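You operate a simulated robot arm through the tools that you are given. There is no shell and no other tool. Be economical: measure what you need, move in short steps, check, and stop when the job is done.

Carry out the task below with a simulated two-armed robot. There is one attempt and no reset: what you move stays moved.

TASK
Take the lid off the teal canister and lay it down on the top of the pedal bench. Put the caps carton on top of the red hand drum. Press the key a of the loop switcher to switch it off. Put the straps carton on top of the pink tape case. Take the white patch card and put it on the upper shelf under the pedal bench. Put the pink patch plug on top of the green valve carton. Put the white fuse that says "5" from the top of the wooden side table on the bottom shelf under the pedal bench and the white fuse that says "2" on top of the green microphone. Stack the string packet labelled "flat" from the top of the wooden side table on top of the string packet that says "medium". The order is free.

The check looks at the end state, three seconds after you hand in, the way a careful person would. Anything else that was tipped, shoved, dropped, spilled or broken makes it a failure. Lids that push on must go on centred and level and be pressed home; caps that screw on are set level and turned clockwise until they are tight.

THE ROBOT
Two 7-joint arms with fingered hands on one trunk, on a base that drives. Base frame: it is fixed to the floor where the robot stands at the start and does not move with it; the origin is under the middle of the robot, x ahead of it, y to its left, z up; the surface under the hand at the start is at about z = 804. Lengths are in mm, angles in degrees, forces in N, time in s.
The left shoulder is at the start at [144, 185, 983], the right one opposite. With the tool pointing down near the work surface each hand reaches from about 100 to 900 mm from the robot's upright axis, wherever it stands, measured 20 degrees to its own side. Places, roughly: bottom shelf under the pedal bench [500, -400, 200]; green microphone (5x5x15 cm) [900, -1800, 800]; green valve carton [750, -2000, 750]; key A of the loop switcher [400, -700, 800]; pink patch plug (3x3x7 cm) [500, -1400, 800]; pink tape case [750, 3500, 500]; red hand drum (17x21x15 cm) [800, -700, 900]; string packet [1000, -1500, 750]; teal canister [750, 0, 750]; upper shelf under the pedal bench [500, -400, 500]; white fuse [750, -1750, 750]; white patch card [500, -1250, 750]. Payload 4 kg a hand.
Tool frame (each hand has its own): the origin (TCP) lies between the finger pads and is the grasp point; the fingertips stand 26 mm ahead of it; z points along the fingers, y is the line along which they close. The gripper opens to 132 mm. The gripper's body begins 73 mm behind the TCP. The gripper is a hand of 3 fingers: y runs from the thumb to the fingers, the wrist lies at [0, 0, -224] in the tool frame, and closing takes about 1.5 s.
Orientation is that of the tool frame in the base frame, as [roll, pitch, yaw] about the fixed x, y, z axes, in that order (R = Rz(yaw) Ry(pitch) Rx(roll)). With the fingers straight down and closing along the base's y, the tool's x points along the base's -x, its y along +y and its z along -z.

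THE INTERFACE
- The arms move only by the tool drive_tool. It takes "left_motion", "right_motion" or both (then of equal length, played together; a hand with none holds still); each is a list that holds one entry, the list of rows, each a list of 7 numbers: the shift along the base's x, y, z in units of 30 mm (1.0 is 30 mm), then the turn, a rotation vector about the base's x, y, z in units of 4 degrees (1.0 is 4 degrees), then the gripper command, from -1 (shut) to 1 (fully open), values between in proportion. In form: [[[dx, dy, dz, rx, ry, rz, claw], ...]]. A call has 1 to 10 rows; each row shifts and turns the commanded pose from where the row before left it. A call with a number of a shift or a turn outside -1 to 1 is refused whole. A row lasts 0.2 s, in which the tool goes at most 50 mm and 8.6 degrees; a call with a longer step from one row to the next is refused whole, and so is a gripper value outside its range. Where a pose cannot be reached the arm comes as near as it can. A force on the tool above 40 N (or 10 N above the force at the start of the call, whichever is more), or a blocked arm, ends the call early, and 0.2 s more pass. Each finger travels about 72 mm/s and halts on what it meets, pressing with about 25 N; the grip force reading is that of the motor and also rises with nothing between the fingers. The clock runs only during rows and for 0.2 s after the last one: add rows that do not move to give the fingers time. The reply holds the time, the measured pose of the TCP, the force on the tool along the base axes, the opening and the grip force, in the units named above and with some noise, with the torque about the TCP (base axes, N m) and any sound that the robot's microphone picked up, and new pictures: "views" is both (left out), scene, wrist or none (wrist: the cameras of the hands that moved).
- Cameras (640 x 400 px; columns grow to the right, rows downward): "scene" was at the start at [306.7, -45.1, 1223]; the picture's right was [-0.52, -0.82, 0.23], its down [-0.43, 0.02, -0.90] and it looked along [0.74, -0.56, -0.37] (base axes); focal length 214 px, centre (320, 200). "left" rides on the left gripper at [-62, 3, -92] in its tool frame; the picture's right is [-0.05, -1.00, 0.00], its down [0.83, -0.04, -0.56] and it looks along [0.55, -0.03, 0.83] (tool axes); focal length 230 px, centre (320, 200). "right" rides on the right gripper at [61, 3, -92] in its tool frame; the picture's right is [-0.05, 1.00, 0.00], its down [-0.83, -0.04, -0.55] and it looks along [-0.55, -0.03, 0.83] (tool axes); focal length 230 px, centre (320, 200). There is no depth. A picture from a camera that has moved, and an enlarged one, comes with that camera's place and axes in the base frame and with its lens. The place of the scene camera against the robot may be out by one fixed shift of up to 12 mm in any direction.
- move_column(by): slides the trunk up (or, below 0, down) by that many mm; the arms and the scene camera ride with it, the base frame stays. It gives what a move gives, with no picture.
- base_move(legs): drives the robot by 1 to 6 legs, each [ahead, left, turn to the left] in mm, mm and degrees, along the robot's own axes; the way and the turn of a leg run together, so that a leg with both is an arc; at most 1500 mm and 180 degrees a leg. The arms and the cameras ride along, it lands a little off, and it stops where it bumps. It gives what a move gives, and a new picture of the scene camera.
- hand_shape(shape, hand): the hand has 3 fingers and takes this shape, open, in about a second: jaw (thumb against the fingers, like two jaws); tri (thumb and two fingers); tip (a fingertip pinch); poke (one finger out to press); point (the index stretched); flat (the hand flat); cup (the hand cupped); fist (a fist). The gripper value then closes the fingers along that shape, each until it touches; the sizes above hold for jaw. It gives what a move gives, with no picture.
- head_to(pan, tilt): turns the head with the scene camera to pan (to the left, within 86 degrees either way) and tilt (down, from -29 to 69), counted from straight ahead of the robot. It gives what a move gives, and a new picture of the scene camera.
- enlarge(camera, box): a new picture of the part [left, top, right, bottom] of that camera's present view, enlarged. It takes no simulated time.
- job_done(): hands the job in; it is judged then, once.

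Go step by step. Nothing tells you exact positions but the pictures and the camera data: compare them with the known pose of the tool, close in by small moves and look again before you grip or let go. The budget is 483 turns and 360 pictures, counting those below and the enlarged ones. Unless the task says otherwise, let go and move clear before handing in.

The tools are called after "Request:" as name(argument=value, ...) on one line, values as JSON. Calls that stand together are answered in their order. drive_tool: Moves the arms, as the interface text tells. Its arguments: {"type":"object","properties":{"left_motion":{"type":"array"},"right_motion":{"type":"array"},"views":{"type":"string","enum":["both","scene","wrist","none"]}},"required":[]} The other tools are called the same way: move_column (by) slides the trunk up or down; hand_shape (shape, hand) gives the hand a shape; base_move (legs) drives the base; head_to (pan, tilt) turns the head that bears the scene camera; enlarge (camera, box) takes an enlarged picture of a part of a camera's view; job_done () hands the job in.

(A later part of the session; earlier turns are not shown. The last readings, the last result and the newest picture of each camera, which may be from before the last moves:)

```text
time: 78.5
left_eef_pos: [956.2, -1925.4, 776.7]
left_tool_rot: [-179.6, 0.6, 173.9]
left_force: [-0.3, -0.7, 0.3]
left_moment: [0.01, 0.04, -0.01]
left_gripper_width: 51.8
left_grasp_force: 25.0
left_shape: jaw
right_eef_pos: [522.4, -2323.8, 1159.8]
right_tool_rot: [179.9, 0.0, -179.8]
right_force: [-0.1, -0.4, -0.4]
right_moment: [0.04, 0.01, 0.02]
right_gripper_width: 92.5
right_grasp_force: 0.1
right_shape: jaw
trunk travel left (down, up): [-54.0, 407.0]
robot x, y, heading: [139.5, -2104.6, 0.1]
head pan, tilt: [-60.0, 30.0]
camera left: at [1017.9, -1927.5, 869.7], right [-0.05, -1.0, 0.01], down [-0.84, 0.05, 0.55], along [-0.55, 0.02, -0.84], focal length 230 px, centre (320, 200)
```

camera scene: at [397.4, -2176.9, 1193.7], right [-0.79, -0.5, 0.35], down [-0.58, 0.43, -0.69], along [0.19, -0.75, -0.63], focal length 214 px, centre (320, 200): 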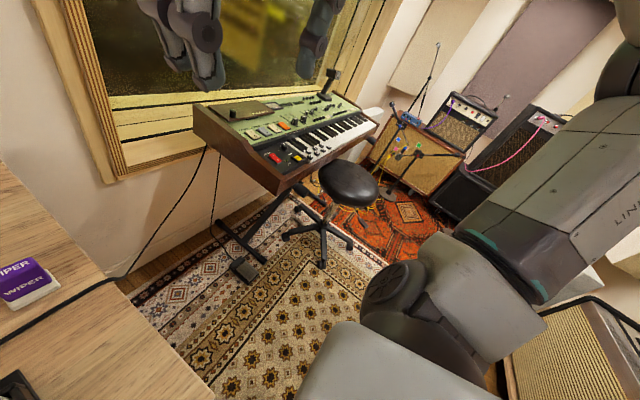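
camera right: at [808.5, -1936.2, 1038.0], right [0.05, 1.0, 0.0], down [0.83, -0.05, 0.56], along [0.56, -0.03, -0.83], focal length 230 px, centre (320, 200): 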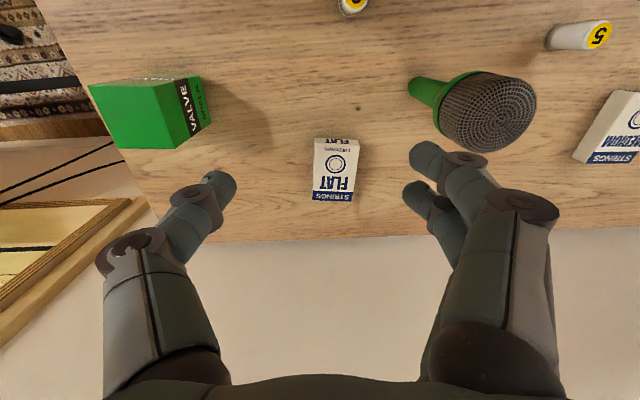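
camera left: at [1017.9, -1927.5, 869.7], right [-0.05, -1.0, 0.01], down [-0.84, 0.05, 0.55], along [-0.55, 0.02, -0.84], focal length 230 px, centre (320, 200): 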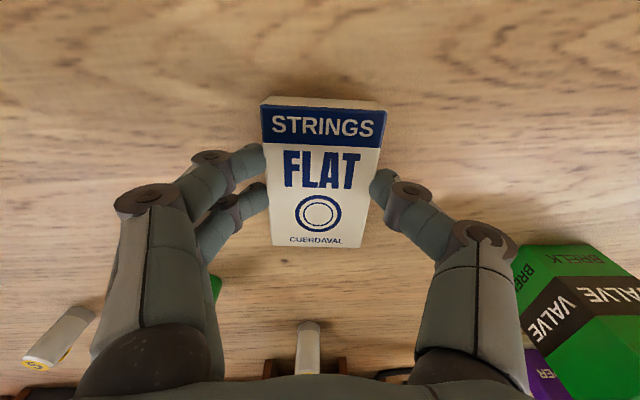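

Gripped. I lift 135 mm (staying behind the mic in x) and drive left towards MEDIUM.

Request:
drive_tool(left_motion=[[[0, 0, 0.9, 0, 0, 0, -1], [0, 0, 0.9, 0, 0, 0, -1], [0, 0, 0.9, 0, 0, 0, -1], [0, 0, 0.9, 0, 0, 0, -1], [0, 0, 0.9, 0, 0, 0, -1]]], views="wrist")

Request:
base_move(legs=[[0, 335, 0]])

Request:
drive_tool(left_motion=[[[-0.3, 0, 0, 0, 0, 0, -1], [-0.3, 0, 0, 0, 0, 0, -1]]], views="wrist")

```text
time: 79.7
left_eef_pos: [955.3, -1924.7, 913.7]
left_tool_rot: [-179.6, 0.7, 173.9]
left_force: [0.1, -1.0, -0.8]
left_moment: [0.02, -0.03, 0.02]
left_gripper_width: 51.6
left_grasp_force: 25.1
left_shape: jaw
right_eef_pos: [522.4, -2325.8, 1159.8]
right_tool_rot: [-180.0, 0.1, -179.8]
right_force: [0.3, 0.3, 1.4]
right_moment: [0.03, 0.02, 0.0]
right_gripper_width: 92.9
right_grasp_force: 0.1
right_shape: jaw
trunk travel left (down, up): [-54.0, 407.0]
robot x, y, heading: [136.4, -2106.7, 0.1]
head pan, tilt: [-60.0, 30.0]
camera left: at [1015.9, -1926.4, 1006.2], right [-0.05, -1.0, 0.01], down [-0.84, 0.05, 0.55], along [-0.55, 0.02, -0.84], focal length 230 px, centre (320, 200)
```

left: 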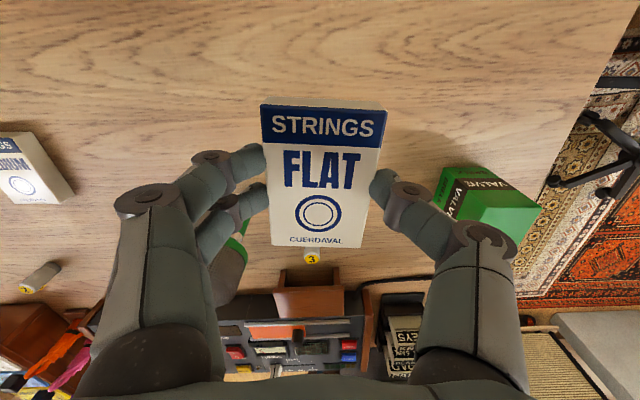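

```text
time: 81.9
left_eef_pos: [953.9, -1593.4, 913.3]
left_tool_rot: [-179.6, 0.6, 173.9]
left_force: [0.1, -0.2, -0.1]
left_moment: [-0.02, 0.05, 0.0]
left_gripper_width: 51.9
left_grasp_force: 25.2
left_shape: jaw
right_eef_pos: [521.6, -1992.0, 1159.5]
right_tool_rot: [179.9, 0.0, -179.9]
right_force: [0.0, -0.6, -0.4]
right_moment: [-0.02, -0.04, 0.01]
right_gripper_width: 92.9
right_grasp_force: 0.1
right_shape: jaw
trunk travel left (down, up): [-54.0, 407.0]
robot x, y, heading: [133.7, -1774.5, 0.2]
head pan, tilt: [-60.0, 30.0]
camera scene: at [396.2, -1843.5, 1193.8], right [-0.79, -0.5, 0.35], down [-0.58, 0.43, -0.69], along [0.19, -0.75, -0.63], focal length 214 px, centre (320, 200)
```

scene: 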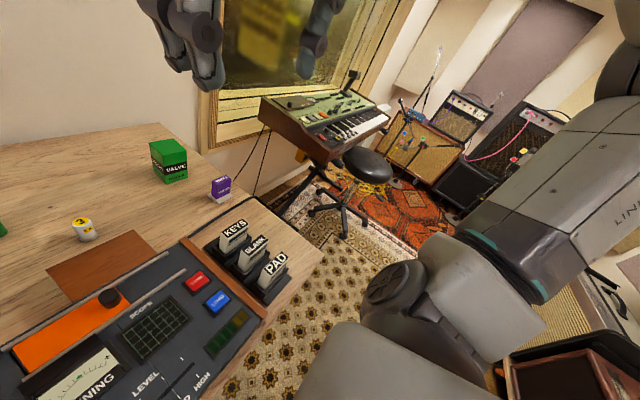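

```text
time: 82.5
left_eef_pos: [935.7, -1592.8, 913.1]
left_tool_rot: [-179.7, 0.6, 173.8]
left_force: [0.5, 0.3, -0.5]
left_moment: [-0.01, 0.02, 0.01]
left_gripper_width: 51.7
left_grasp_force: 25.0
left_shape: jaw
right_eef_pos: [521.0, -1992.4, 1159.1]
right_tool_rot: [-180.0, 0.0, -179.9]
right_force: [-0.1, 0.8, 0.4]
right_moment: [0.0, 0.02, -0.01]
right_gripper_width: 92.8
right_grasp_force: 0.1
right_shape: jaw
trunk travel left (down, up): [-54.0, 407.0]
robot x, y, heading: [137.1, -1768.8, 0.3]
head pan, tilt: [-60.0, 30.0]
camera left: at [997.0, -1594.6, 1005.1], right [-0.06, -1.0, 0.01], down [-0.84, 0.05, 0.55], along [-0.55, 0.02, -0.84], focal length 230 px, centre (320, 200)
```

left: 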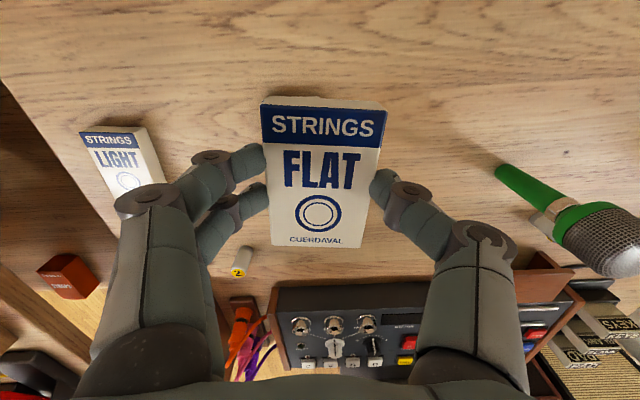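

MEDIUM is hidden beneath FLAT, so I look with the head camera; also a red box at the left deserves an enlarged look.

Request:
enlarge(camera="left", box=[20, 220, 140, 330])

Request:
head_to(pan=15, tilt=25)

Request:
enlarge(camera="scene", box=[240, 80, 420, 200])

```text
3.64 times, centred on (80, 275) of left
camera zoom: at [997.0, -1594.6, 1005.1], right [-0.06, -1.0, 0.01], down [-0.84, 0.05, 0.55], along [-0.55, 0.02, -0.84], focal length 837 px, centre (1193, -73)
```

zoom: 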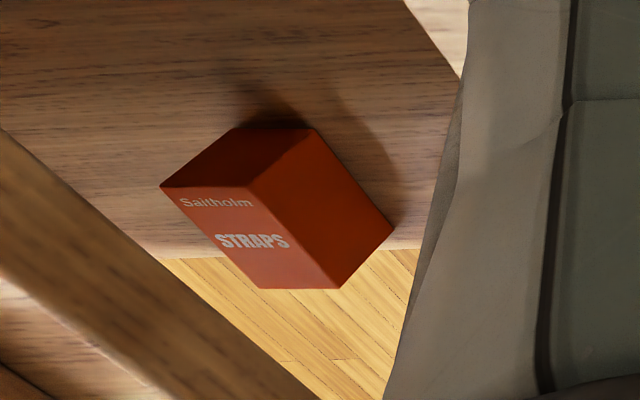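

```text
time: 83.9
left_eef_pos: [937.5, -1593.4, 913.7]
left_tool_rot: [-179.6, 0.6, 173.9]
left_force: [0.5, -0.8, -0.4]
left_moment: [0.02, 0.02, 0.0]
left_gripper_width: 51.8
left_grasp_force: 25.0
left_shape: jaw
right_eef_pos: [520.6, -1991.8, 1158.3]
right_tool_rot: [-180.0, 0.0, -179.9]
right_force: [-0.7, 0.8, -0.4]
right_moment: [-0.01, -0.01, 0.03]
right_gripper_width: 92.5
right_grasp_force: 0.0
right_shape: jaw
trunk travel left (down, up): [-54.0, 407.0]
robot x, y, heading: [137.0, -1771.2, 0.4]
head pan, tilt: [15.0, 25.0]
camera scene: at [439.2, -1742.0, 1183.1], right [0.24, -0.97, -0.11], down [-0.74, -0.11, -0.66], along [0.63, 0.24, -0.74], focal length 214 px, centre (320, 200)
```

scene: 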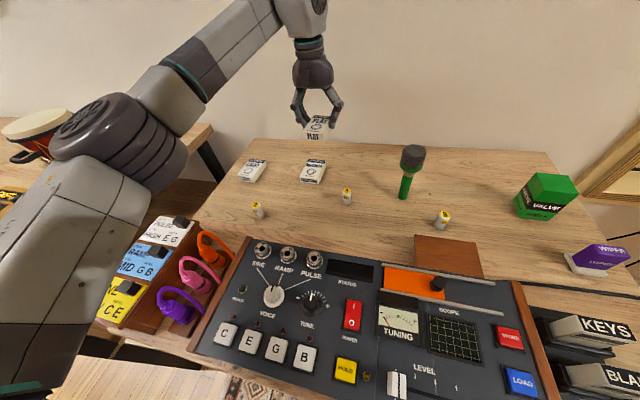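

```text
3.33 times, centred on (330, 140) of scene
camera zoom: at [439.2, -1742.0, 1183.1], right [0.24, -0.97, -0.11], down [-0.74, -0.11, -0.66], along [0.63, 0.24, -0.74], focal length 715 px, centre (287, 400)
```

zoom: 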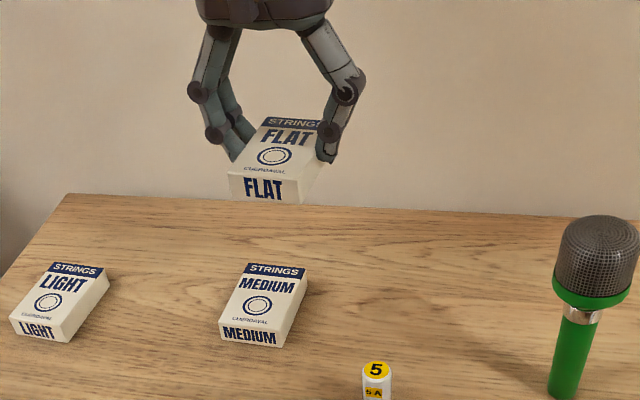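

The STRAPS carton is found (red, on a low shelf to the left). To see MEDIUM with the wrist camera I pull the hand back 90 mm.

Request:
drive_tool(left_motion=[[[-0.75, 0.2, 0, 0, 0, 0, -1], [-0.75, 0.2, 0, 0, 0, 0, -1], [-0.75, 0.2, 0, 0, 0, 0, -1], [-0.75, 0, 0, 0, 0, 0, -1]]], views="wrist")

```text
time: 84.9
left_eef_pos: [845.4, -1573.4, 912.2]
left_tool_rot: [-179.6, 0.6, 173.8]
left_force: [0.0, 0.3, -0.7]
left_moment: [0.01, 0.0, 0.01]
left_gripper_width: 51.8
left_grasp_force: 25.5
left_shape: jaw
right_eef_pos: [521.2, -1992.9, 1160.0]
right_tool_rot: [-180.0, 0.1, -179.9]
right_force: [0.3, 0.2, 0.5]
right_moment: [-0.04, 0.0, -0.02]
right_gripper_width: 92.8
right_grasp_force: 0.0
right_shape: jaw
trunk travel left (down, up): [-54.0, 407.0]
robot x, y, heading: [139.6, -1771.3, 0.0]
head pan, tilt: [15.0, 25.0]
camera left: at [906.4, -1577.0, 1005.4], right [-0.06, -1.0, 0.01], down [-0.84, 0.05, 0.55], along [-0.55, 0.02, -0.84], focal length 230 px, centre (320, 200)
```

left: 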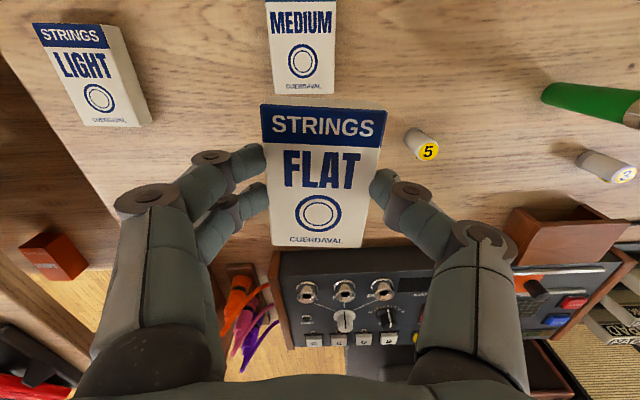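

MEDIUM measured: I shift FLAT +64 in x, +10 in y, rotate +6° and descend above it.

Request:
drive_tool(left_motion=[[[0.7, 0.1, 0, 0, 0, 0.75, -1], [0.7, 0.1, 0, 0, 0, 0.75, -1], [0.73, 0.13, 0, 0, 0, 0, -1], [0, 0, -1, 0, 0, 0, -1], [0, 0, -1, 0, 0, 0, -1], [0, 0, -0.8, 0, 0, 0, -1]]], views="both")

Request:
enlarge(camera="scene", box=[240, 80, 420, 200])

```text
time: 86.3
left_eef_pos: [911.2, -1564.1, 828.2]
left_tool_rot: [-179.6, 0.5, 179.8]
left_force: [0.0, -0.1, -0.1]
left_moment: [0.0, 0.02, -0.03]
left_gripper_width: 51.9
left_grasp_force: 24.4
left_shape: jaw
right_eef_pos: [522.1, -1992.1, 1158.9]
right_tool_rot: [-180.0, 0.0, -179.9]
right_force: [-0.6, -0.4, -0.1]
right_moment: [0.02, 0.01, -0.01]
right_gripper_width: 92.9
right_grasp_force: 0.0
right_shape: jaw
trunk travel left (down, up): [-54.0, 407.0]
robot x, y, heading: [135.8, -1770.1, 0.2]
head pan, tilt: [15.0, 25.0]
camera scene: at [439.5, -1741.6, 1182.9], right [0.24, -0.97, -0.11], down [-0.74, -0.11, -0.66], along [0.63, 0.24, -0.74], focal length 214 px, centre (320, 200)
camera left: at [971.2, -1559.4, 919.8], right [0.05, -1.0, 0.01], down [-0.84, -0.04, 0.55], along [-0.55, -0.03, -0.84], focal length 230 px, centre (320, 200)
```

scene: 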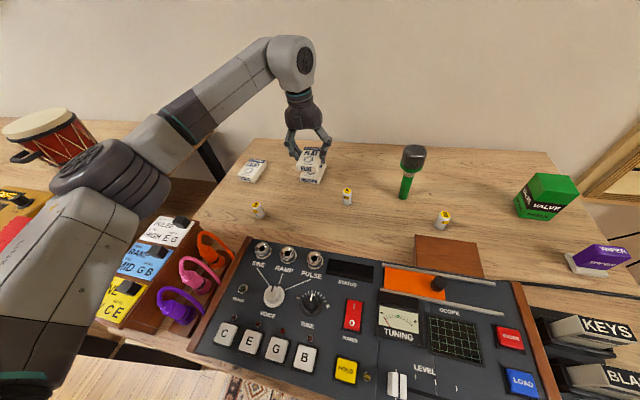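
left: 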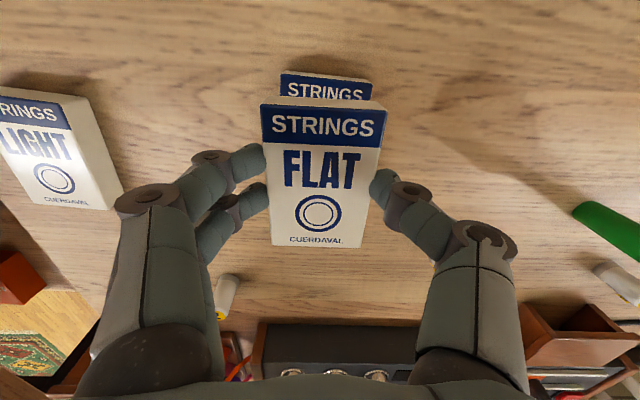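

```text
3.33 times, centred on (330, 140) of scene
camera zoom: at [439.5, -1741.6, 1182.9], right [0.24, -0.97, -0.11], down [-0.74, -0.11, -0.66], along [0.63, 0.24, -0.74], focal length 715 px, centre (287, 400)
```

zoom: 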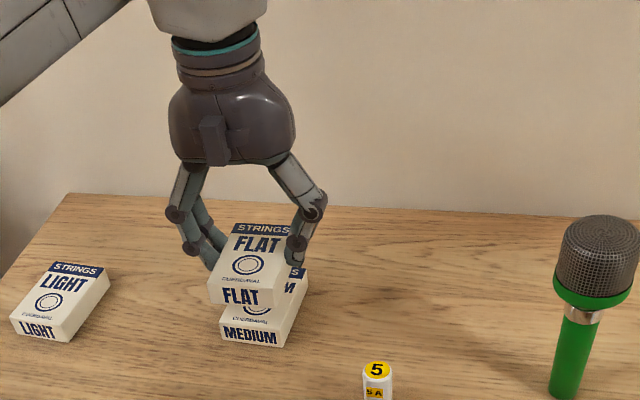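

Nearly aligned; a small correction (+5 mm in x, -2.5°), then down in small steps.

Request:
drive_tool(left_motion=[[[0.18, -0.03, -0.4, 0, 0, -0.6, -1], [0, 0, -0.15, 0, 0, 0, -1], [0, 0, -0.1, 0, 0, 0, -1], [0, 0, -0.1, 0, 0, 0, -1], [0, 0, -0.1, 0, 0, 0, -1]]], views="wrist")

Request:
enlarge(camera="scene", box=[280, 130, 370, 200])

```text
time: 87.5
left_eef_pos: [915.2, -1566.5, 803.2]
left_tool_rot: [-179.6, 0.6, 177.4]
left_force: [-0.4, -0.3, -1.2]
left_moment: [0.0, 0.01, -0.03]
left_gripper_width: 51.7
left_grasp_force: 25.8
left_shape: jaw
right_eef_pos: [521.7, -1992.6, 1159.2]
right_tool_rot: [179.9, 0.1, -179.9]
right_force: [0.1, -0.2, 0.8]
right_moment: [0.02, 0.0, -0.02]
right_gripper_width: 92.7
right_grasp_force: 0.2
right_shape: jaw
trunk travel left (down, up): [-54.0, 407.0]
robot x, y, heading: [137.2, -1769.7, 0.2]
head pan, tilt: [15.0, 25.0]
camera left: at [977.0, -1563.6, 895.1], right [0.01, -1.0, 0.01], down [-0.84, 0.0, 0.55], along [-0.55, -0.01, -0.84], focal length 230 px, centre (320, 200)
```

left: 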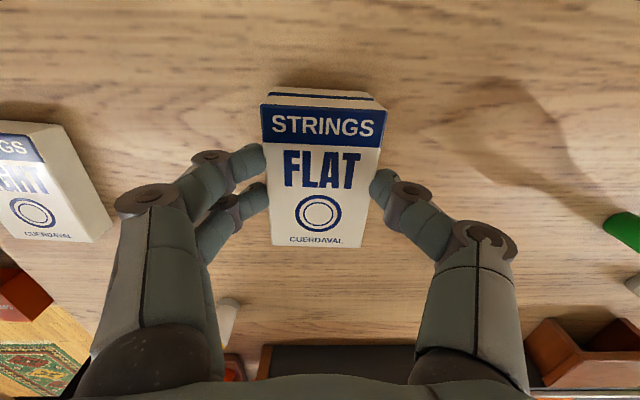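

```text
5.71 times, centred on (325, 165) of scene
camera zoom: at [439.2, -1741.9, 1183.1], right [0.24, -0.97, -0.11], down [-0.74, -0.11, -0.66], along [0.63, 0.24, -0.74], focal length 1226 px, centre (291, 400)
```

zoom: 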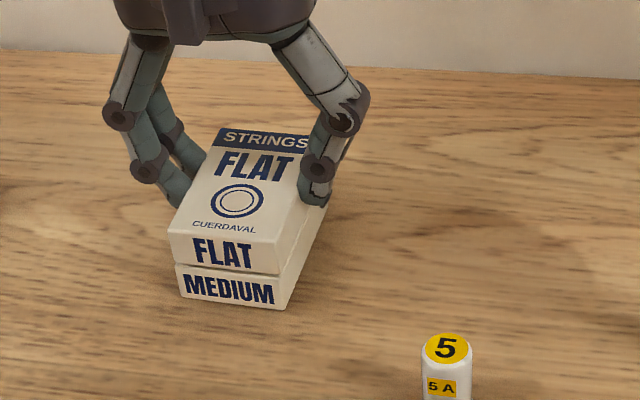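

Request:
drive_tool(left_motion=[[[0, 0, -0.06, 0, 0, 0, -1], [0, 0, -0.06, 0, 0, 0, -1], [0, 0, -0.06, 0, 0, 0, -1]]], views="none")

Request:
enlarge(camera="scene", box=[280, 130, 370, 200])

```text
time: 88.3
left_eef_pos: [915.9, -1565.4, 799.6]
left_tool_rot: [-179.7, 0.8, 177.5]
left_force: [1.6, 1.7, 7.5]
left_moment: [0.07, -0.05, 0.0]
left_gripper_width: 51.9
left_grasp_force: 25.0
left_shape: jaw
right_eef_pos: [520.1, -1991.6, 1160.1]
right_tool_rot: [180.0, 0.1, -179.9]
right_force: [-0.1, -0.1, 0.5]
right_moment: [0.02, -0.02, 0.03]
right_gripper_width: 92.7
right_grasp_force: 0.0
right_shape: jaw
trunk travel left (down, up): [-54.0, 407.0]
robot x, y, heading: [133.2, -1773.7, 0.2]
head pan, tilt: [15.0, 25.0]
```

```text
5.71 times, centred on (325, 165) of scene
camera zoom: at [438.3, -1741.9, 1183.6], right [0.24, -0.97, -0.11], down [-0.74, -0.11, -0.66], along [0.63, 0.24, -0.74], focal length 1226 px, centre (291, 400)
```

zoom: 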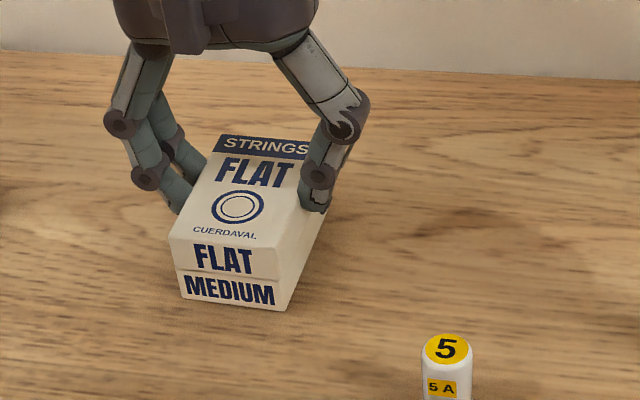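

Seated. I open and lift straight up.

Request:
drive_tool(left_motion=[[[0, 0, 0.03, 0, 0, 0, -0.6], [0, 0, 0, 0, 0, 0, 0], [0, 0, 0, 0, 0, 0, 0.2], [0, 0, 0, 0, 0, 0, 0.2], [0, 0, 0.8, 0, 0, 0, 0.2], [0, 0, 1, 0, 0, 0, 0.2], [0, 0, 1, 0, 0, 0, 0.2], [0, 0, 1, 0, 0, 0, 0.2]]], views="both")

```text
time: 90.1
left_eef_pos: [915.6, -1564.0, 916.1]
left_tool_rot: [-179.5, 0.6, 177.4]
left_force: [0.5, 0.1, 0.1]
left_moment: [0.0, -0.03, 0.0]
left_gripper_width: 78.7
left_grasp_force: 0.2
left_shape: jaw
right_eef_pos: [520.7, -1994.0, 1159.5]
right_tool_rot: [179.9, 0.1, -179.9]
right_force: [0.9, 0.0, -0.3]
right_moment: [-0.02, 0.03, -0.01]
right_gripper_width: 92.8
right_grasp_force: 0.1
right_shape: jaw
trunk travel left (down, up): [-54.0, 407.0]
robot x, y, heading: [135.3, -1771.9, 0.3]
head pan, tilt: [15.0, 25.0]
camera scene: at [438.3, -1742.2, 1183.5], right [0.24, -0.97, -0.11], down [-0.74, -0.11, -0.66], along [0.63, 0.24, -0.74], focal length 214 px, centre (320, 200)
camera left: at [976.0, -1562.5, 1006.7], right [0.01, -1.0, 0.01], down [-0.84, 0.0, 0.55], along [-0.55, -0.01, -0.84], focal length 230 px, centre (320, 200)
```

scene: 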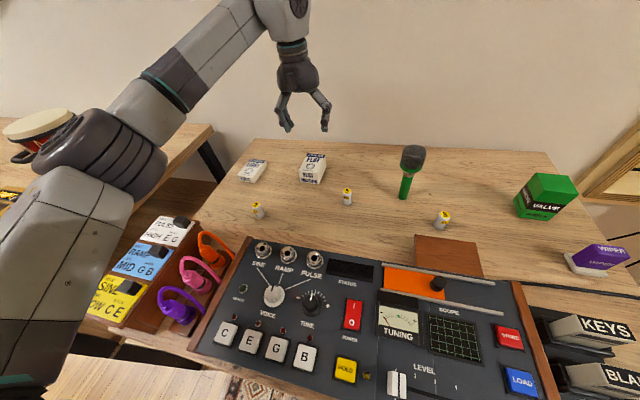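
left: 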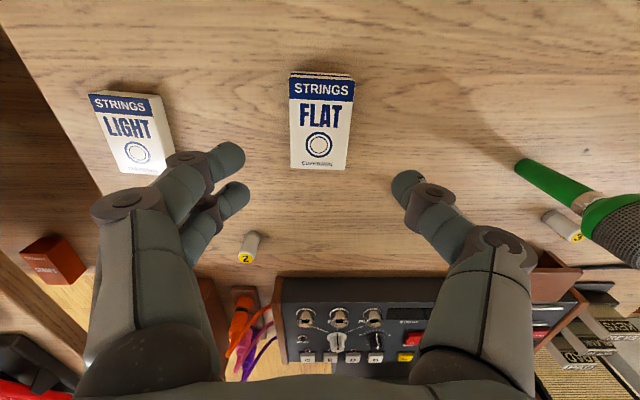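

Packets stacked. Now fuse 2, at about [750, -1468]: I move the left hand above it.

Request:
drive_tool(left_motion=[[[-0.92, 0.53, 0, 0, 0, 0, 0], [-0.92, 0.53, 0, 0, 0, 0, 0], [-0.92, 0.53, 0, 0, 0, 0, 0], [-0.92, 0.53, 0, 0, 0, 0, -0.1], [-0.92, 0.53, 0, 0, 0, 0, -0.1], [-0.92, 0.53, 0, 0, 0, 0, -0.1]]], views="wrist")

```text
time: 91.5
left_eef_pos: [748.8, -1468.7, 913.1]
left_tool_rot: [-179.6, 0.6, 177.6]
left_force: [0.4, 0.1, 0.7]
left_moment: [0.0, -0.02, -0.02]
left_gripper_width: 59.8
left_grasp_force: 0.1
left_shape: jaw
right_eef_pos: [520.6, -1993.4, 1160.3]
right_tool_rot: [-180.0, 0.1, -179.8]
right_force: [-0.2, -0.3, 0.5]
right_moment: [0.02, 0.0, -0.04]
right_gripper_width: 92.8
right_grasp_force: 0.0
right_shape: jaw
trunk travel left (down, up): [-54.0, 407.0]
robot x, y, heading: [134.3, -1771.8, 0.3]
head pan, tilt: [15.0, 25.0]
camera left: at [809.9, -1466.4, 1006.5], right [0.01, -1.0, 0.01], down [-0.84, 0.0, 0.55], along [-0.55, -0.01, -0.84], focal length 230 px, centre (320, 200)
```

left: 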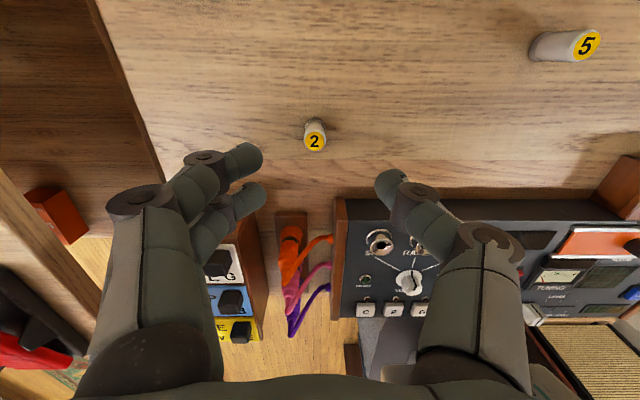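

Request:
drive_tool(left_motion=[[[-0.3, 0.16, -1, 0, 0, 0, -0.1], [0, 0, -1, 0, 0, 0, -0.1], [0, 0, -1, 0, 0, 0, -0.1]]], views="both")

```text
time: 92.3
left_eef_pos: [742.5, -1462.3, 822.6]
left_tool_rot: [-179.6, 0.6, 177.5]
left_force: [0.0, -0.1, 0.5]
left_moment: [0.02, 0.0, 0.0]
left_gripper_width: 60.3
left_grasp_force: 0.1
left_shape: jaw
right_eef_pos: [521.8, -1991.3, 1159.7]
right_tool_rot: [-180.0, -0.1, -179.9]
right_force: [0.1, 0.2, 0.5]
right_moment: [0.01, 0.04, 0.0]
right_gripper_width: 93.0
right_grasp_force: 0.0
right_shape: jaw
trunk travel left (down, up): [-54.0, 407.0]
robot x, y, heading: [135.7, -1772.1, 0.4]
head pan, tilt: [15.0, 25.0]
camera scene: at [439.3, -1741.3, 1183.0], right [0.24, -0.97, -0.11], down [-0.74, -0.11, -0.66], along [0.63, 0.24, -0.74], focal length 214 px, centre (320, 200)
camera left: at [803.1, -1461.6, 915.8], right [0.01, -1.0, 0.01], down [-0.84, 0.0, 0.55], along [-0.55, -0.01, -0.84], focal length 230 px, centre (320, 200)
```

scene: 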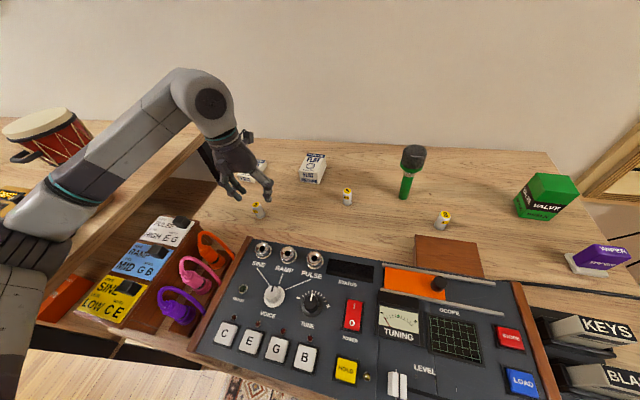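
left: 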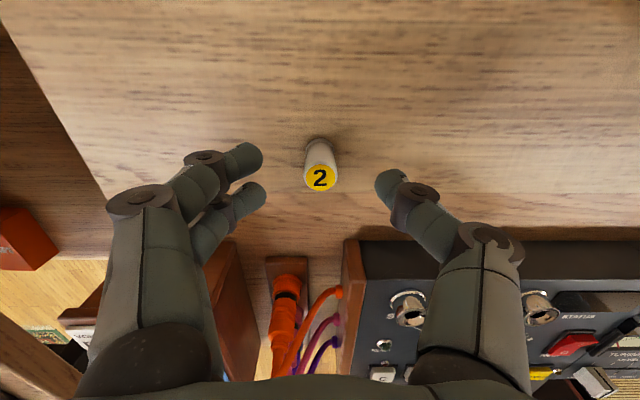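

Request:
drive_tool(left_motion=[[[-0.1, 0, -0.6, 0, 0, 0, -0.1], [0, 0, -0.55, 0, 0, 0, -0.1], [0, 0, 0, 0, 0, 0, -0.6], [0, 0, 0, 0, 0, 0, -1], [0, 0, 0, 0, 0, 0, -1], [0, 0, 0, 0, 0, 0, -1], [0, 0, 0, 0, 0, 0, -1]]], views="wrist")

```text
time: 93.9
left_eef_pos: [739.3, -1463.7, 788.1]
left_tool_rot: [-179.6, 0.7, 177.5]
left_force: [-1.0, 0.3, -0.5]
left_moment: [-0.02, 0.04, 0.0]
left_gripper_width: 6.5
left_grasp_force: 25.3
left_shape: jaw
right_eef_pos: [522.2, -1992.0, 1159.5]
right_tool_rot: [180.0, 0.1, -179.9]
right_force: [0.4, -0.3, -0.1]
right_moment: [-0.02, -0.01, 0.03]
right_gripper_width: 92.7
right_grasp_force: 0.1
right_shape: jaw
trunk travel left (down, up): [-54.0, 407.0]
robot x, y, heading: [129.8, -1769.7, 0.4]
head pan, tilt: [15.0, 25.0]
camera left: at [800.3, -1463.4, 881.3], right [0.01, -1.0, 0.01], down [-0.84, 0.0, 0.55], along [-0.55, -0.01, -0.84], focal length 230 px, centre (320, 200)
```

left: 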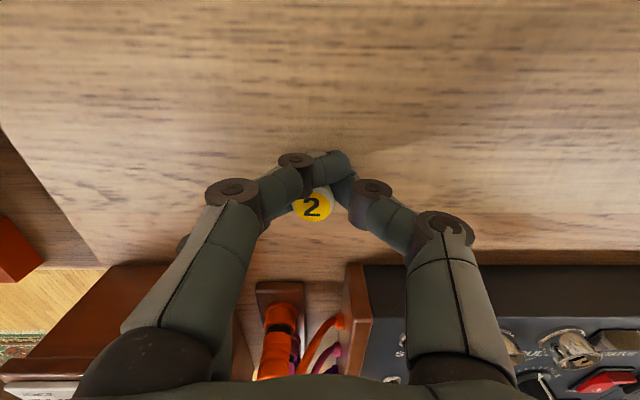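

The far finger slipped past the fuse. I reopen and look before regripping.

Request:
drive_tool(left_motion=[[[0, 0, 0, 0, 0, 0, -0.3], [0, 0, 0, 0, 0, 0, -0.1], [0, 0, 0, 0, 0, 0, -0.1], [0, 0, 0, 0, 0, 0, -0.1]]], views="wrist")

Request:
enlarge(camera="left", box=[230, 110, 430, 260])

```text
time: 94.9
left_eef_pos: [739.1, -1463.9, 788.8]
left_tool_rot: [-179.6, 0.7, 177.5]
left_force: [-0.6, 1.5, -0.1]
left_moment: [-0.02, 0.0, 0.02]
left_gripper_width: 58.8
left_grasp_force: 0.1
left_shape: jaw
right_eef_pos: [522.0, -1992.8, 1160.1]
right_tool_rot: [179.9, 0.1, -179.9]
right_force: [0.1, 0.8, -0.1]
right_moment: [0.01, 0.03, 0.0]
right_gripper_width: 92.7
right_grasp_force: 0.0
right_shape: jaw
trunk travel left (down, up): [-54.0, 407.0]
robot x, y, heading: [134.9, -1775.3, -0.1]
head pan, tilt: [15.0, 25.0]
camera left: at [800.4, -1463.4, 881.1], right [0.01, -1.0, 0.01], down [-0.84, 0.0, 0.55], along [-0.55, -0.01, -0.84], focal length 230 px, centre (320, 200)
```

left: 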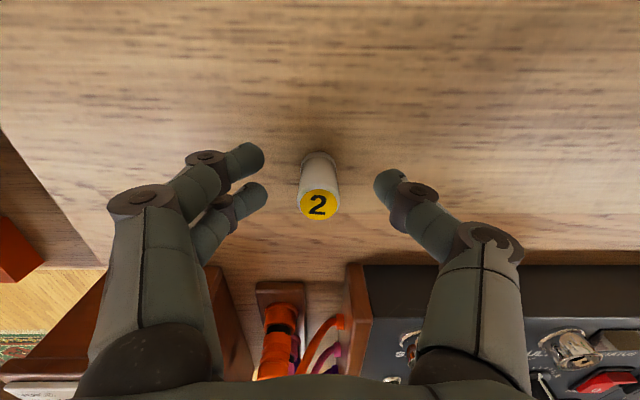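

```text
2.67 times, centred on (330, 185) of left
camera zoom: at [800.4, -1463.4, 881.1], right [0.01, -1.0, 0.01], down [-0.84, 0.0, 0.55], along [-0.55, -0.01, -0.84], focal length 614 px, centre (293, 240)
```

zoom: 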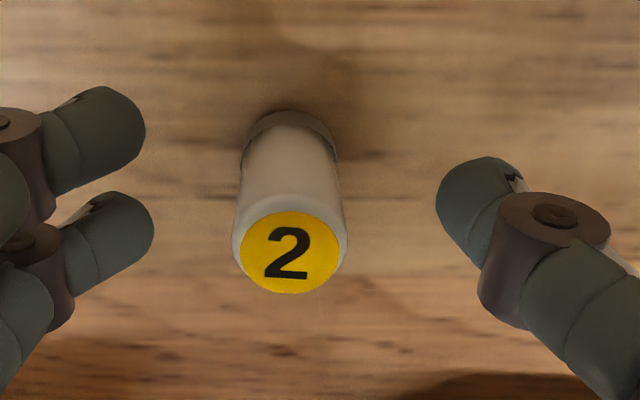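

The fuse still stands. I raise the hand and try the fingertip-pinch shape for such a small cylinder.

Request:
drive_tool(left_motion=[[[0, 0, 1, 0, 0, 0, -0.1], [0, 0, 1, 0, 0, 0, -0.1], [0, 0, 0.7, 0, 0, 0, -0.1]]], views="none")

Request:
hand_shape(hand="left", shape="tip")

Request:
drive_tool(left_motion=[[[0, 0, 0, 0, 0, 0, 1], [0, 0, 0, 0, 0, 0, 1]]], views="wrist")

```text
time: 95.7
left_eef_pos: [738.2, -1466.4, 870.1]
left_tool_rot: [-179.6, 0.6, 177.5]
left_force: [0.0, -0.3, -0.3]
left_moment: [0.03, 0.02, -0.01]
left_gripper_width: 58.9
left_grasp_force: 0.0
left_shape: jaw
right_eef_pos: [521.0, -1992.6, 1159.1]
right_tool_rot: [180.0, 0.2, -179.9]
right_force: [-0.2, -0.1, 0.9]
right_moment: [0.06, 0.01, 0.02]
right_gripper_width: 92.7
right_grasp_force: 0.1
right_shape: jaw
trunk travel left (down, up): [-54.0, 407.0]
robot x, y, heading: [130.3, -1774.3, 0.0]
head pan, tilt: [15.0, 25.0]
```

```text
time: 96.6
left_eef_pos: [737.0, -1466.8, 869.3]
left_tool_rot: [-179.6, 0.7, 177.5]
left_force: [-0.2, 0.0, -0.2]
left_moment: [-0.01, 0.02, 0.0]
left_gripper_width: 131.8
left_grasp_force: 0.0
left_shape: tip
right_eef_pos: [521.3, -1992.3, 1159.7]
right_tool_rot: [-180.0, 0.0, -179.9]
right_force: [-0.6, -0.1, 0.2]
right_moment: [0.02, 0.0, 0.02]
right_gripper_width: 92.6
right_grasp_force: 0.1
right_shape: jaw
trunk travel left (down, up): [-54.0, 407.0]
robot x, y, heading: [138.4, -1777.8, 0.1]
head pan, tilt: [15.0, 25.0]
```

```text
time: 97.2
left_eef_pos: [739.5, -1465.8, 869.8]
left_tool_rot: [-179.6, 0.5, 177.5]
left_force: [-0.3, 0.4, 0.2]
left_moment: [-0.02, -0.01, 0.03]
left_gripper_width: 131.9
left_grasp_force: 0.0
left_shape: tip
right_eef_pos: [521.4, -1992.1, 1159.0]
right_tool_rot: [179.9, 0.1, -179.9]
right_force: [1.2, -1.0, -0.5]
right_moment: [0.0, 0.01, 0.04]
right_gripper_width: 92.8
right_grasp_force: 0.0
right_shape: jaw
trunk travel left (down, up): [-54.0, 407.0]
robot x, y, heading: [135.4, -1769.9, -0.0]
head pan, tilt: [15.0, 25.0]
camera left: at [799.5, -1464.5, 962.4], right [0.01, -1.0, 0.01], down [-0.84, 0.0, 0.55], along [-0.55, -0.01, -0.84], focal length 230 px, centre (320, 200)
```

left: 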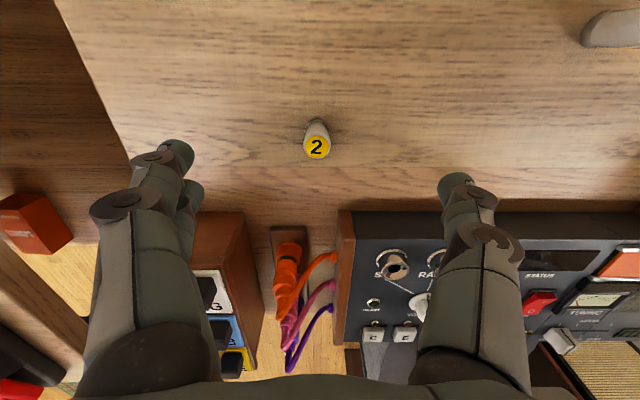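

Request:
drive_tool(left_motion=[[[0, 0, 0, 0, 0, 0, -0.2], [0, 0, 0, 0, 0, 0, -0.4], [0, 0, 0, 0, 0, 0, -0.4], [0, 0, 0, 0, 0, 0, -0.4], [0, 0, 0, 0, 0, 0, -0.4], [0, 0, 0, 0, 0, 0, -0.4]]], views="wrist")

```text
time: 98.6
left_eef_pos: [738.6, -1465.6, 871.0]
left_tool_rot: [-179.6, 0.6, 177.5]
left_force: [0.2, 0.2, 0.1]
left_moment: [-0.01, 0.03, 0.03]
left_gripper_width: 39.9
left_grasp_force: 0.1
left_shape: tip
right_eef_pos: [520.8, -1992.7, 1160.3]
right_tool_rot: [-180.0, 0.1, -179.9]
right_force: [0.6, 0.0, 0.2]
right_moment: [0.03, -0.04, 0.03]
right_gripper_width: 92.7
right_grasp_force: 0.0
right_shape: jaw
trunk travel left (down, up): [-54.0, 407.0]
robot x, y, heading: [136.3, -1774.0, 0.2]
head pan, tilt: [15.0, 25.0]
camera left: at [799.5, -1464.6, 962.4], right [0.01, -1.0, 0.01], down [-0.84, 0.0, 0.55], along [-0.55, -0.01, -0.84], focal length 230 px, centre (320, 200)
```

left: 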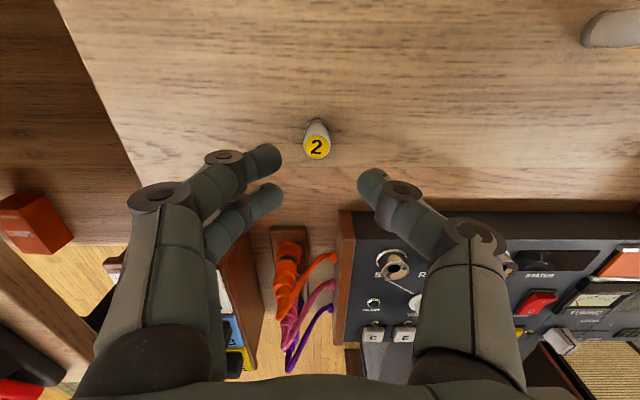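

Request:
hand_shape(hand="left", shape="tri")

Request:
drive_tool(left_motion=[[[0, 0, 0, 0, 0, 0, -0.2], [0, 0, 0, 0, 0, 0, -0.4], [0, 0, 0, 0, 0, 0, -0.4], [0, 0, 0, 0, 0, 0, -0.4], [0, 0, 0, 0, 0, 0, -0.4], [0, 0, 0, 0, 0, 0, -0.4]]], views="wrist")

```text
time: 99.5
left_eef_pos: [738.2, -1466.7, 869.3]
left_tool_rot: [-179.5, 0.5, 177.5]
left_force: [0.5, -0.3, -0.2]
left_moment: [0.0, 0.01, -0.02]
left_gripper_width: 132.1
left_grasp_force: 0.0
left_shape: tri
right_eef_pos: [520.7, -1992.8, 1160.0]
right_tool_rot: [-180.0, 0.1, -179.8]
right_force: [-0.4, 0.3, -1.0]
right_moment: [0.01, 0.03, -0.04]
right_gripper_width: 92.9
right_grasp_force: 0.1
right_shape: jaw
trunk travel left (down, up): [-54.0, 407.0]
robot x, y, heading: [134.0, -1775.8, 0.2]
head pan, tilt: [15.0, 25.0]
```

```text
time: 100.9
left_eef_pos: [739.3, -1465.9, 870.4]
left_tool_rot: [-179.6, 0.6, 177.5]
left_force: [-1.3, 0.5, 0.9]
left_moment: [-0.03, 0.02, -0.01]
left_gripper_width: 40.0
left_grasp_force: 0.1
left_shape: tri
right_eef_pos: [522.5, -1991.7, 1160.3]
right_tool_rot: [180.0, -0.1, -180.0]
right_force: [0.4, -0.1, 0.7]
right_moment: [0.0, 0.01, 0.01]
right_gripper_width: 92.7
right_grasp_force: 0.1
right_shape: jaw
trunk travel left (down, up): [-54.0, 407.0]
robot x, y, heading: [136.3, -1775.2, 0.0]
head pan, tilt: [15.0, 25.0]
camera left: at [799.5, -1464.6, 962.4], right [0.01, -1.0, 0.01], down [-0.84, 0.0, 0.55], along [-0.55, -0.01, -0.84], focal length 230 px, centre (320, 200)
```

left: 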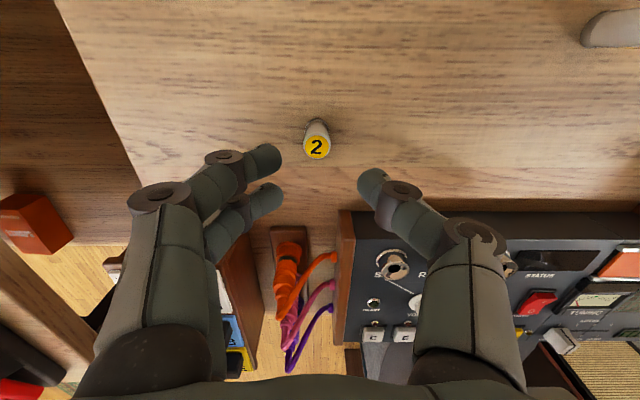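

All pinch shapes share the geometry; I regrip with the hand 4 mm further forward so the fuse is centred between the fingers.

Request:
drive_tool(left_motion=[[[0.15, 0.08, -0.9, 0, 0, 0, -0.2], [0, 0, -0.9, 0, 0, 0, -0.2], [0, 0, -0.9, 0, 0, 0, -0.2], [0, 0, 0, 0, 0, 0, -0.2], [0, 0, 0, 0, 0, 0, -0.6], [0, 0, 0, 0, 0, 0, -1], [0, 0, 0, 0, 0, 0, -1], [0, 0, 0, 0, 0, 0, -1]]], views="wrist")

```text
time: 102.7
left_eef_pos: [743.3, -1462.8, 788.5]
left_tool_rot: [-179.6, 0.6, 177.6]
left_force: [-0.7, -0.8, 0.6]
left_moment: [0.05, -0.01, 0.01]
left_gripper_width: 6.1
left_grasp_force: 24.9
left_shape: tri
right_eef_pos: [520.5, -1992.7, 1159.2]
right_tool_rot: [179.9, 0.1, -179.9]
right_force: [0.1, 0.3, 0.0]
right_moment: [-0.02, 0.01, 0.01]
right_gripper_width: 92.8
right_grasp_force: 0.2
right_shape: jaw
trunk travel left (down, up): [-54.0, 407.0]
robot x, y, heading: [131.1, -1772.2, 0.2]
head pan, tilt: [15.0, 25.0]
camera left: at [804.5, -1461.1, 882.3], right [0.01, -1.0, 0.01], down [-0.84, 0.0, 0.55], along [-0.55, -0.01, -0.84], focal length 230 px, centre (320, 200)
```

left: 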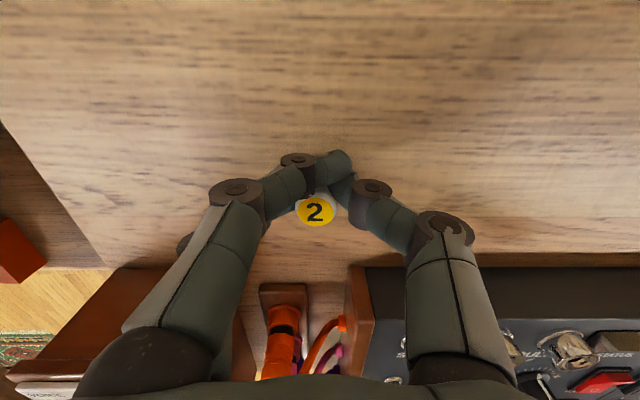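

Request:
drive_tool(left_motion=[[[0, 0, 0.5, 0, 0, 0, -1], [0, 0, 0.7, 0, 0, 0, -1]]], views="wrist")

Request:
enlarge(camera="scene", box=[200, 130, 310, 230])

```text
time: 103.3
left_eef_pos: [742.9, -1463.3, 824.8]
left_tool_rot: [-179.6, 0.5, 177.6]
left_force: [1.7, -0.1, -0.3]
left_moment: [0.03, -0.01, -0.01]
left_gripper_width: 5.9
left_grasp_force: 25.3
left_shape: tri
right_eef_pos: [521.7, -1993.4, 1159.8]
right_tool_rot: [180.0, 0.1, -179.8]
right_force: [-0.4, -0.2, 0.2]
right_moment: [-0.02, 0.02, 0.0]
right_gripper_width: 92.8
right_grasp_force: 0.1
right_shape: jaw
trunk travel left (down, up): [-54.0, 407.0]
robot x, y, heading: [136.9, -1771.5, 0.1]
head pan, tilt: [15.0, 25.0]
camera left: at [803.5, -1461.2, 917.6], right [0.01, -1.0, 0.01], down [-0.84, 0.0, 0.55], along [-0.55, -0.01, -0.84], focal length 230 px, centre (320, 200)
```

left: 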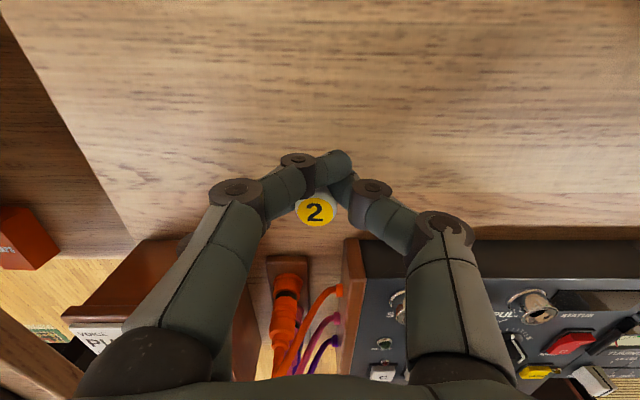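

```text
4.00 times, centred on (255, 180) of scene
camera zoom: at [438.7, -1742.0, 1183.3], right [0.24, -0.97, -0.11], down [-0.74, -0.11, -0.66], along [0.63, 0.24, -0.74], focal length 858 px, centre (580, 280)
```

zoom: 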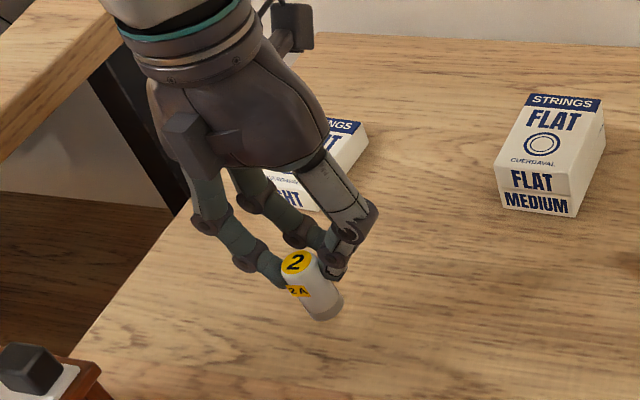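

The fuse is held upright. I lift it, sidestep right, and look at the microphone.

Request:
drive_tool(left_motion=[[[0, 0, 1, 0, 0, 0, -1], [0, 0, 1, 0, 0, 0, -1], [0, 0, 1, 0, 0, 0, -1], [0, 0, 1, 0, 0, 0, -1], [0, 0, 1, 0, 0, 0, -1], [0, 0, 1, 0, 0, 0, -1]]], views="none")

Request:
base_move(legs=[[0, -280, 0]])

Request:
drive_tool(left_motion=[[[0.3, -0.5, 0, 0, 0, 0, -1], [0.3, -0.5, 0, 0, 0, 0, -1]]], views="wrist")

```text
time: 104.7
left_eef_pos: [742.2, -1462.9, 1003.9]
left_tool_rot: [-179.5, 0.6, 177.6]
left_force: [0.8, 0.7, -0.5]
left_moment: [0.02, -0.01, -0.01]
left_gripper_width: 6.3
left_grasp_force: 24.9
left_shape: tri
right_eef_pos: [520.4, -1994.0, 1159.0]
right_tool_rot: [-180.0, 0.0, -179.8]
right_force: [0.2, 0.3, 0.3]
right_moment: [0.0, -0.05, -0.02]
right_gripper_width: 92.7
right_grasp_force: 0.2
right_shape: jaw
trunk travel left (down, up): [-54.0, 407.0]
robot x, y, heading: [135.2, -1770.5, 0.3]
head pan, tilt: [15.0, 25.0]
```

```text
time: 106.7
left_eef_pos: [742.4, -1737.6, 1002.7]
left_tool_rot: [-179.8, 0.6, 177.7]
left_force: [-0.8, -0.9, -0.3]
left_moment: [0.0, -0.01, 0.04]
left_gripper_width: 5.9
left_grasp_force: 25.0
left_shape: tri
right_eef_pos: [525.3, -2267.1, 1160.1]
right_tool_rot: [-180.0, 0.1, -179.5]
right_force: [0.7, -0.5, 0.0]
right_moment: [0.02, 0.0, 0.03]
right_gripper_width: 92.7
right_grasp_force: 0.0
right_shape: jaw
trunk travel left (down, up): [-54.0, 407.0]
robot x, y, heading: [132.2, -2048.0, 0.4]
head pan, tilt: [15.0, 25.0]
camera scene: at [440.6, -2017.5, 1183.1], right [0.24, -0.96, -0.11], down [-0.74, -0.12, -0.66], along [0.62, 0.24, -0.74], focal length 214 px, centre (320, 200)
```

scene: 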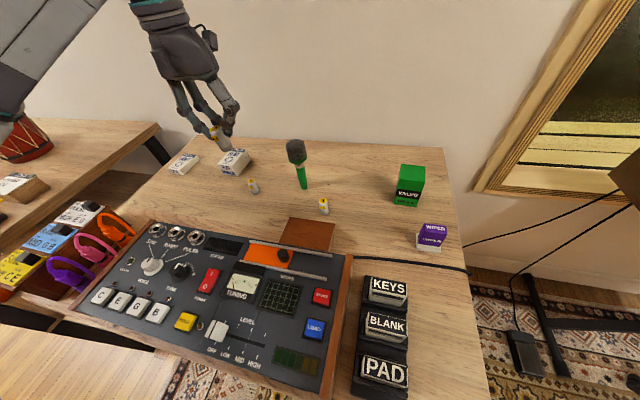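

```text
time: 107.3
left_eef_pos: [759.4, -1767.7, 1001.8]
left_tool_rot: [-179.5, 0.7, 177.8]
left_force: [0.1, 0.0, -0.1]
left_moment: [-0.05, 0.01, 0.02]
left_gripper_width: 5.8
left_grasp_force: 25.1
left_shape: tri
right_eef_pos: [523.8, -2267.5, 1159.2]
right_tool_rot: [180.0, 0.0, -179.5]
right_force: [-1.2, -0.4, 0.1]
right_moment: [0.0, 0.01, -0.01]
right_gripper_width: 92.8
right_grasp_force: 0.1
right_shape: jaw
trunk travel left (down, up): [-54.0, 407.0]
robot x, y, heading: [134.9, -2049.3, 0.3]
head pan, tilt: [15.0, 25.0]
camera left: at [820.4, -1765.6, 1094.8], right [0.01, -1.0, 0.01], down [-0.84, -0.01, 0.55], along [-0.55, -0.01, -0.84], focal length 230 px, centre (320, 200)
```

left: 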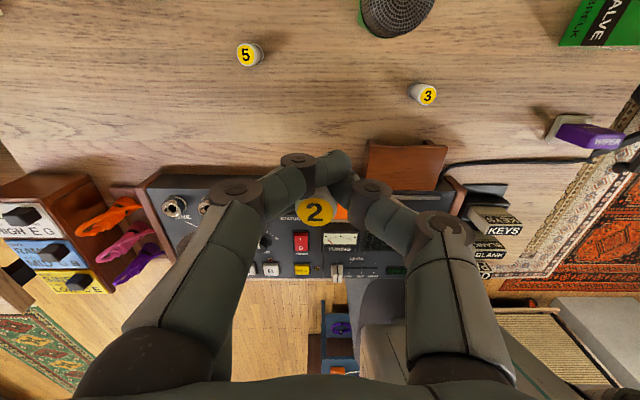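

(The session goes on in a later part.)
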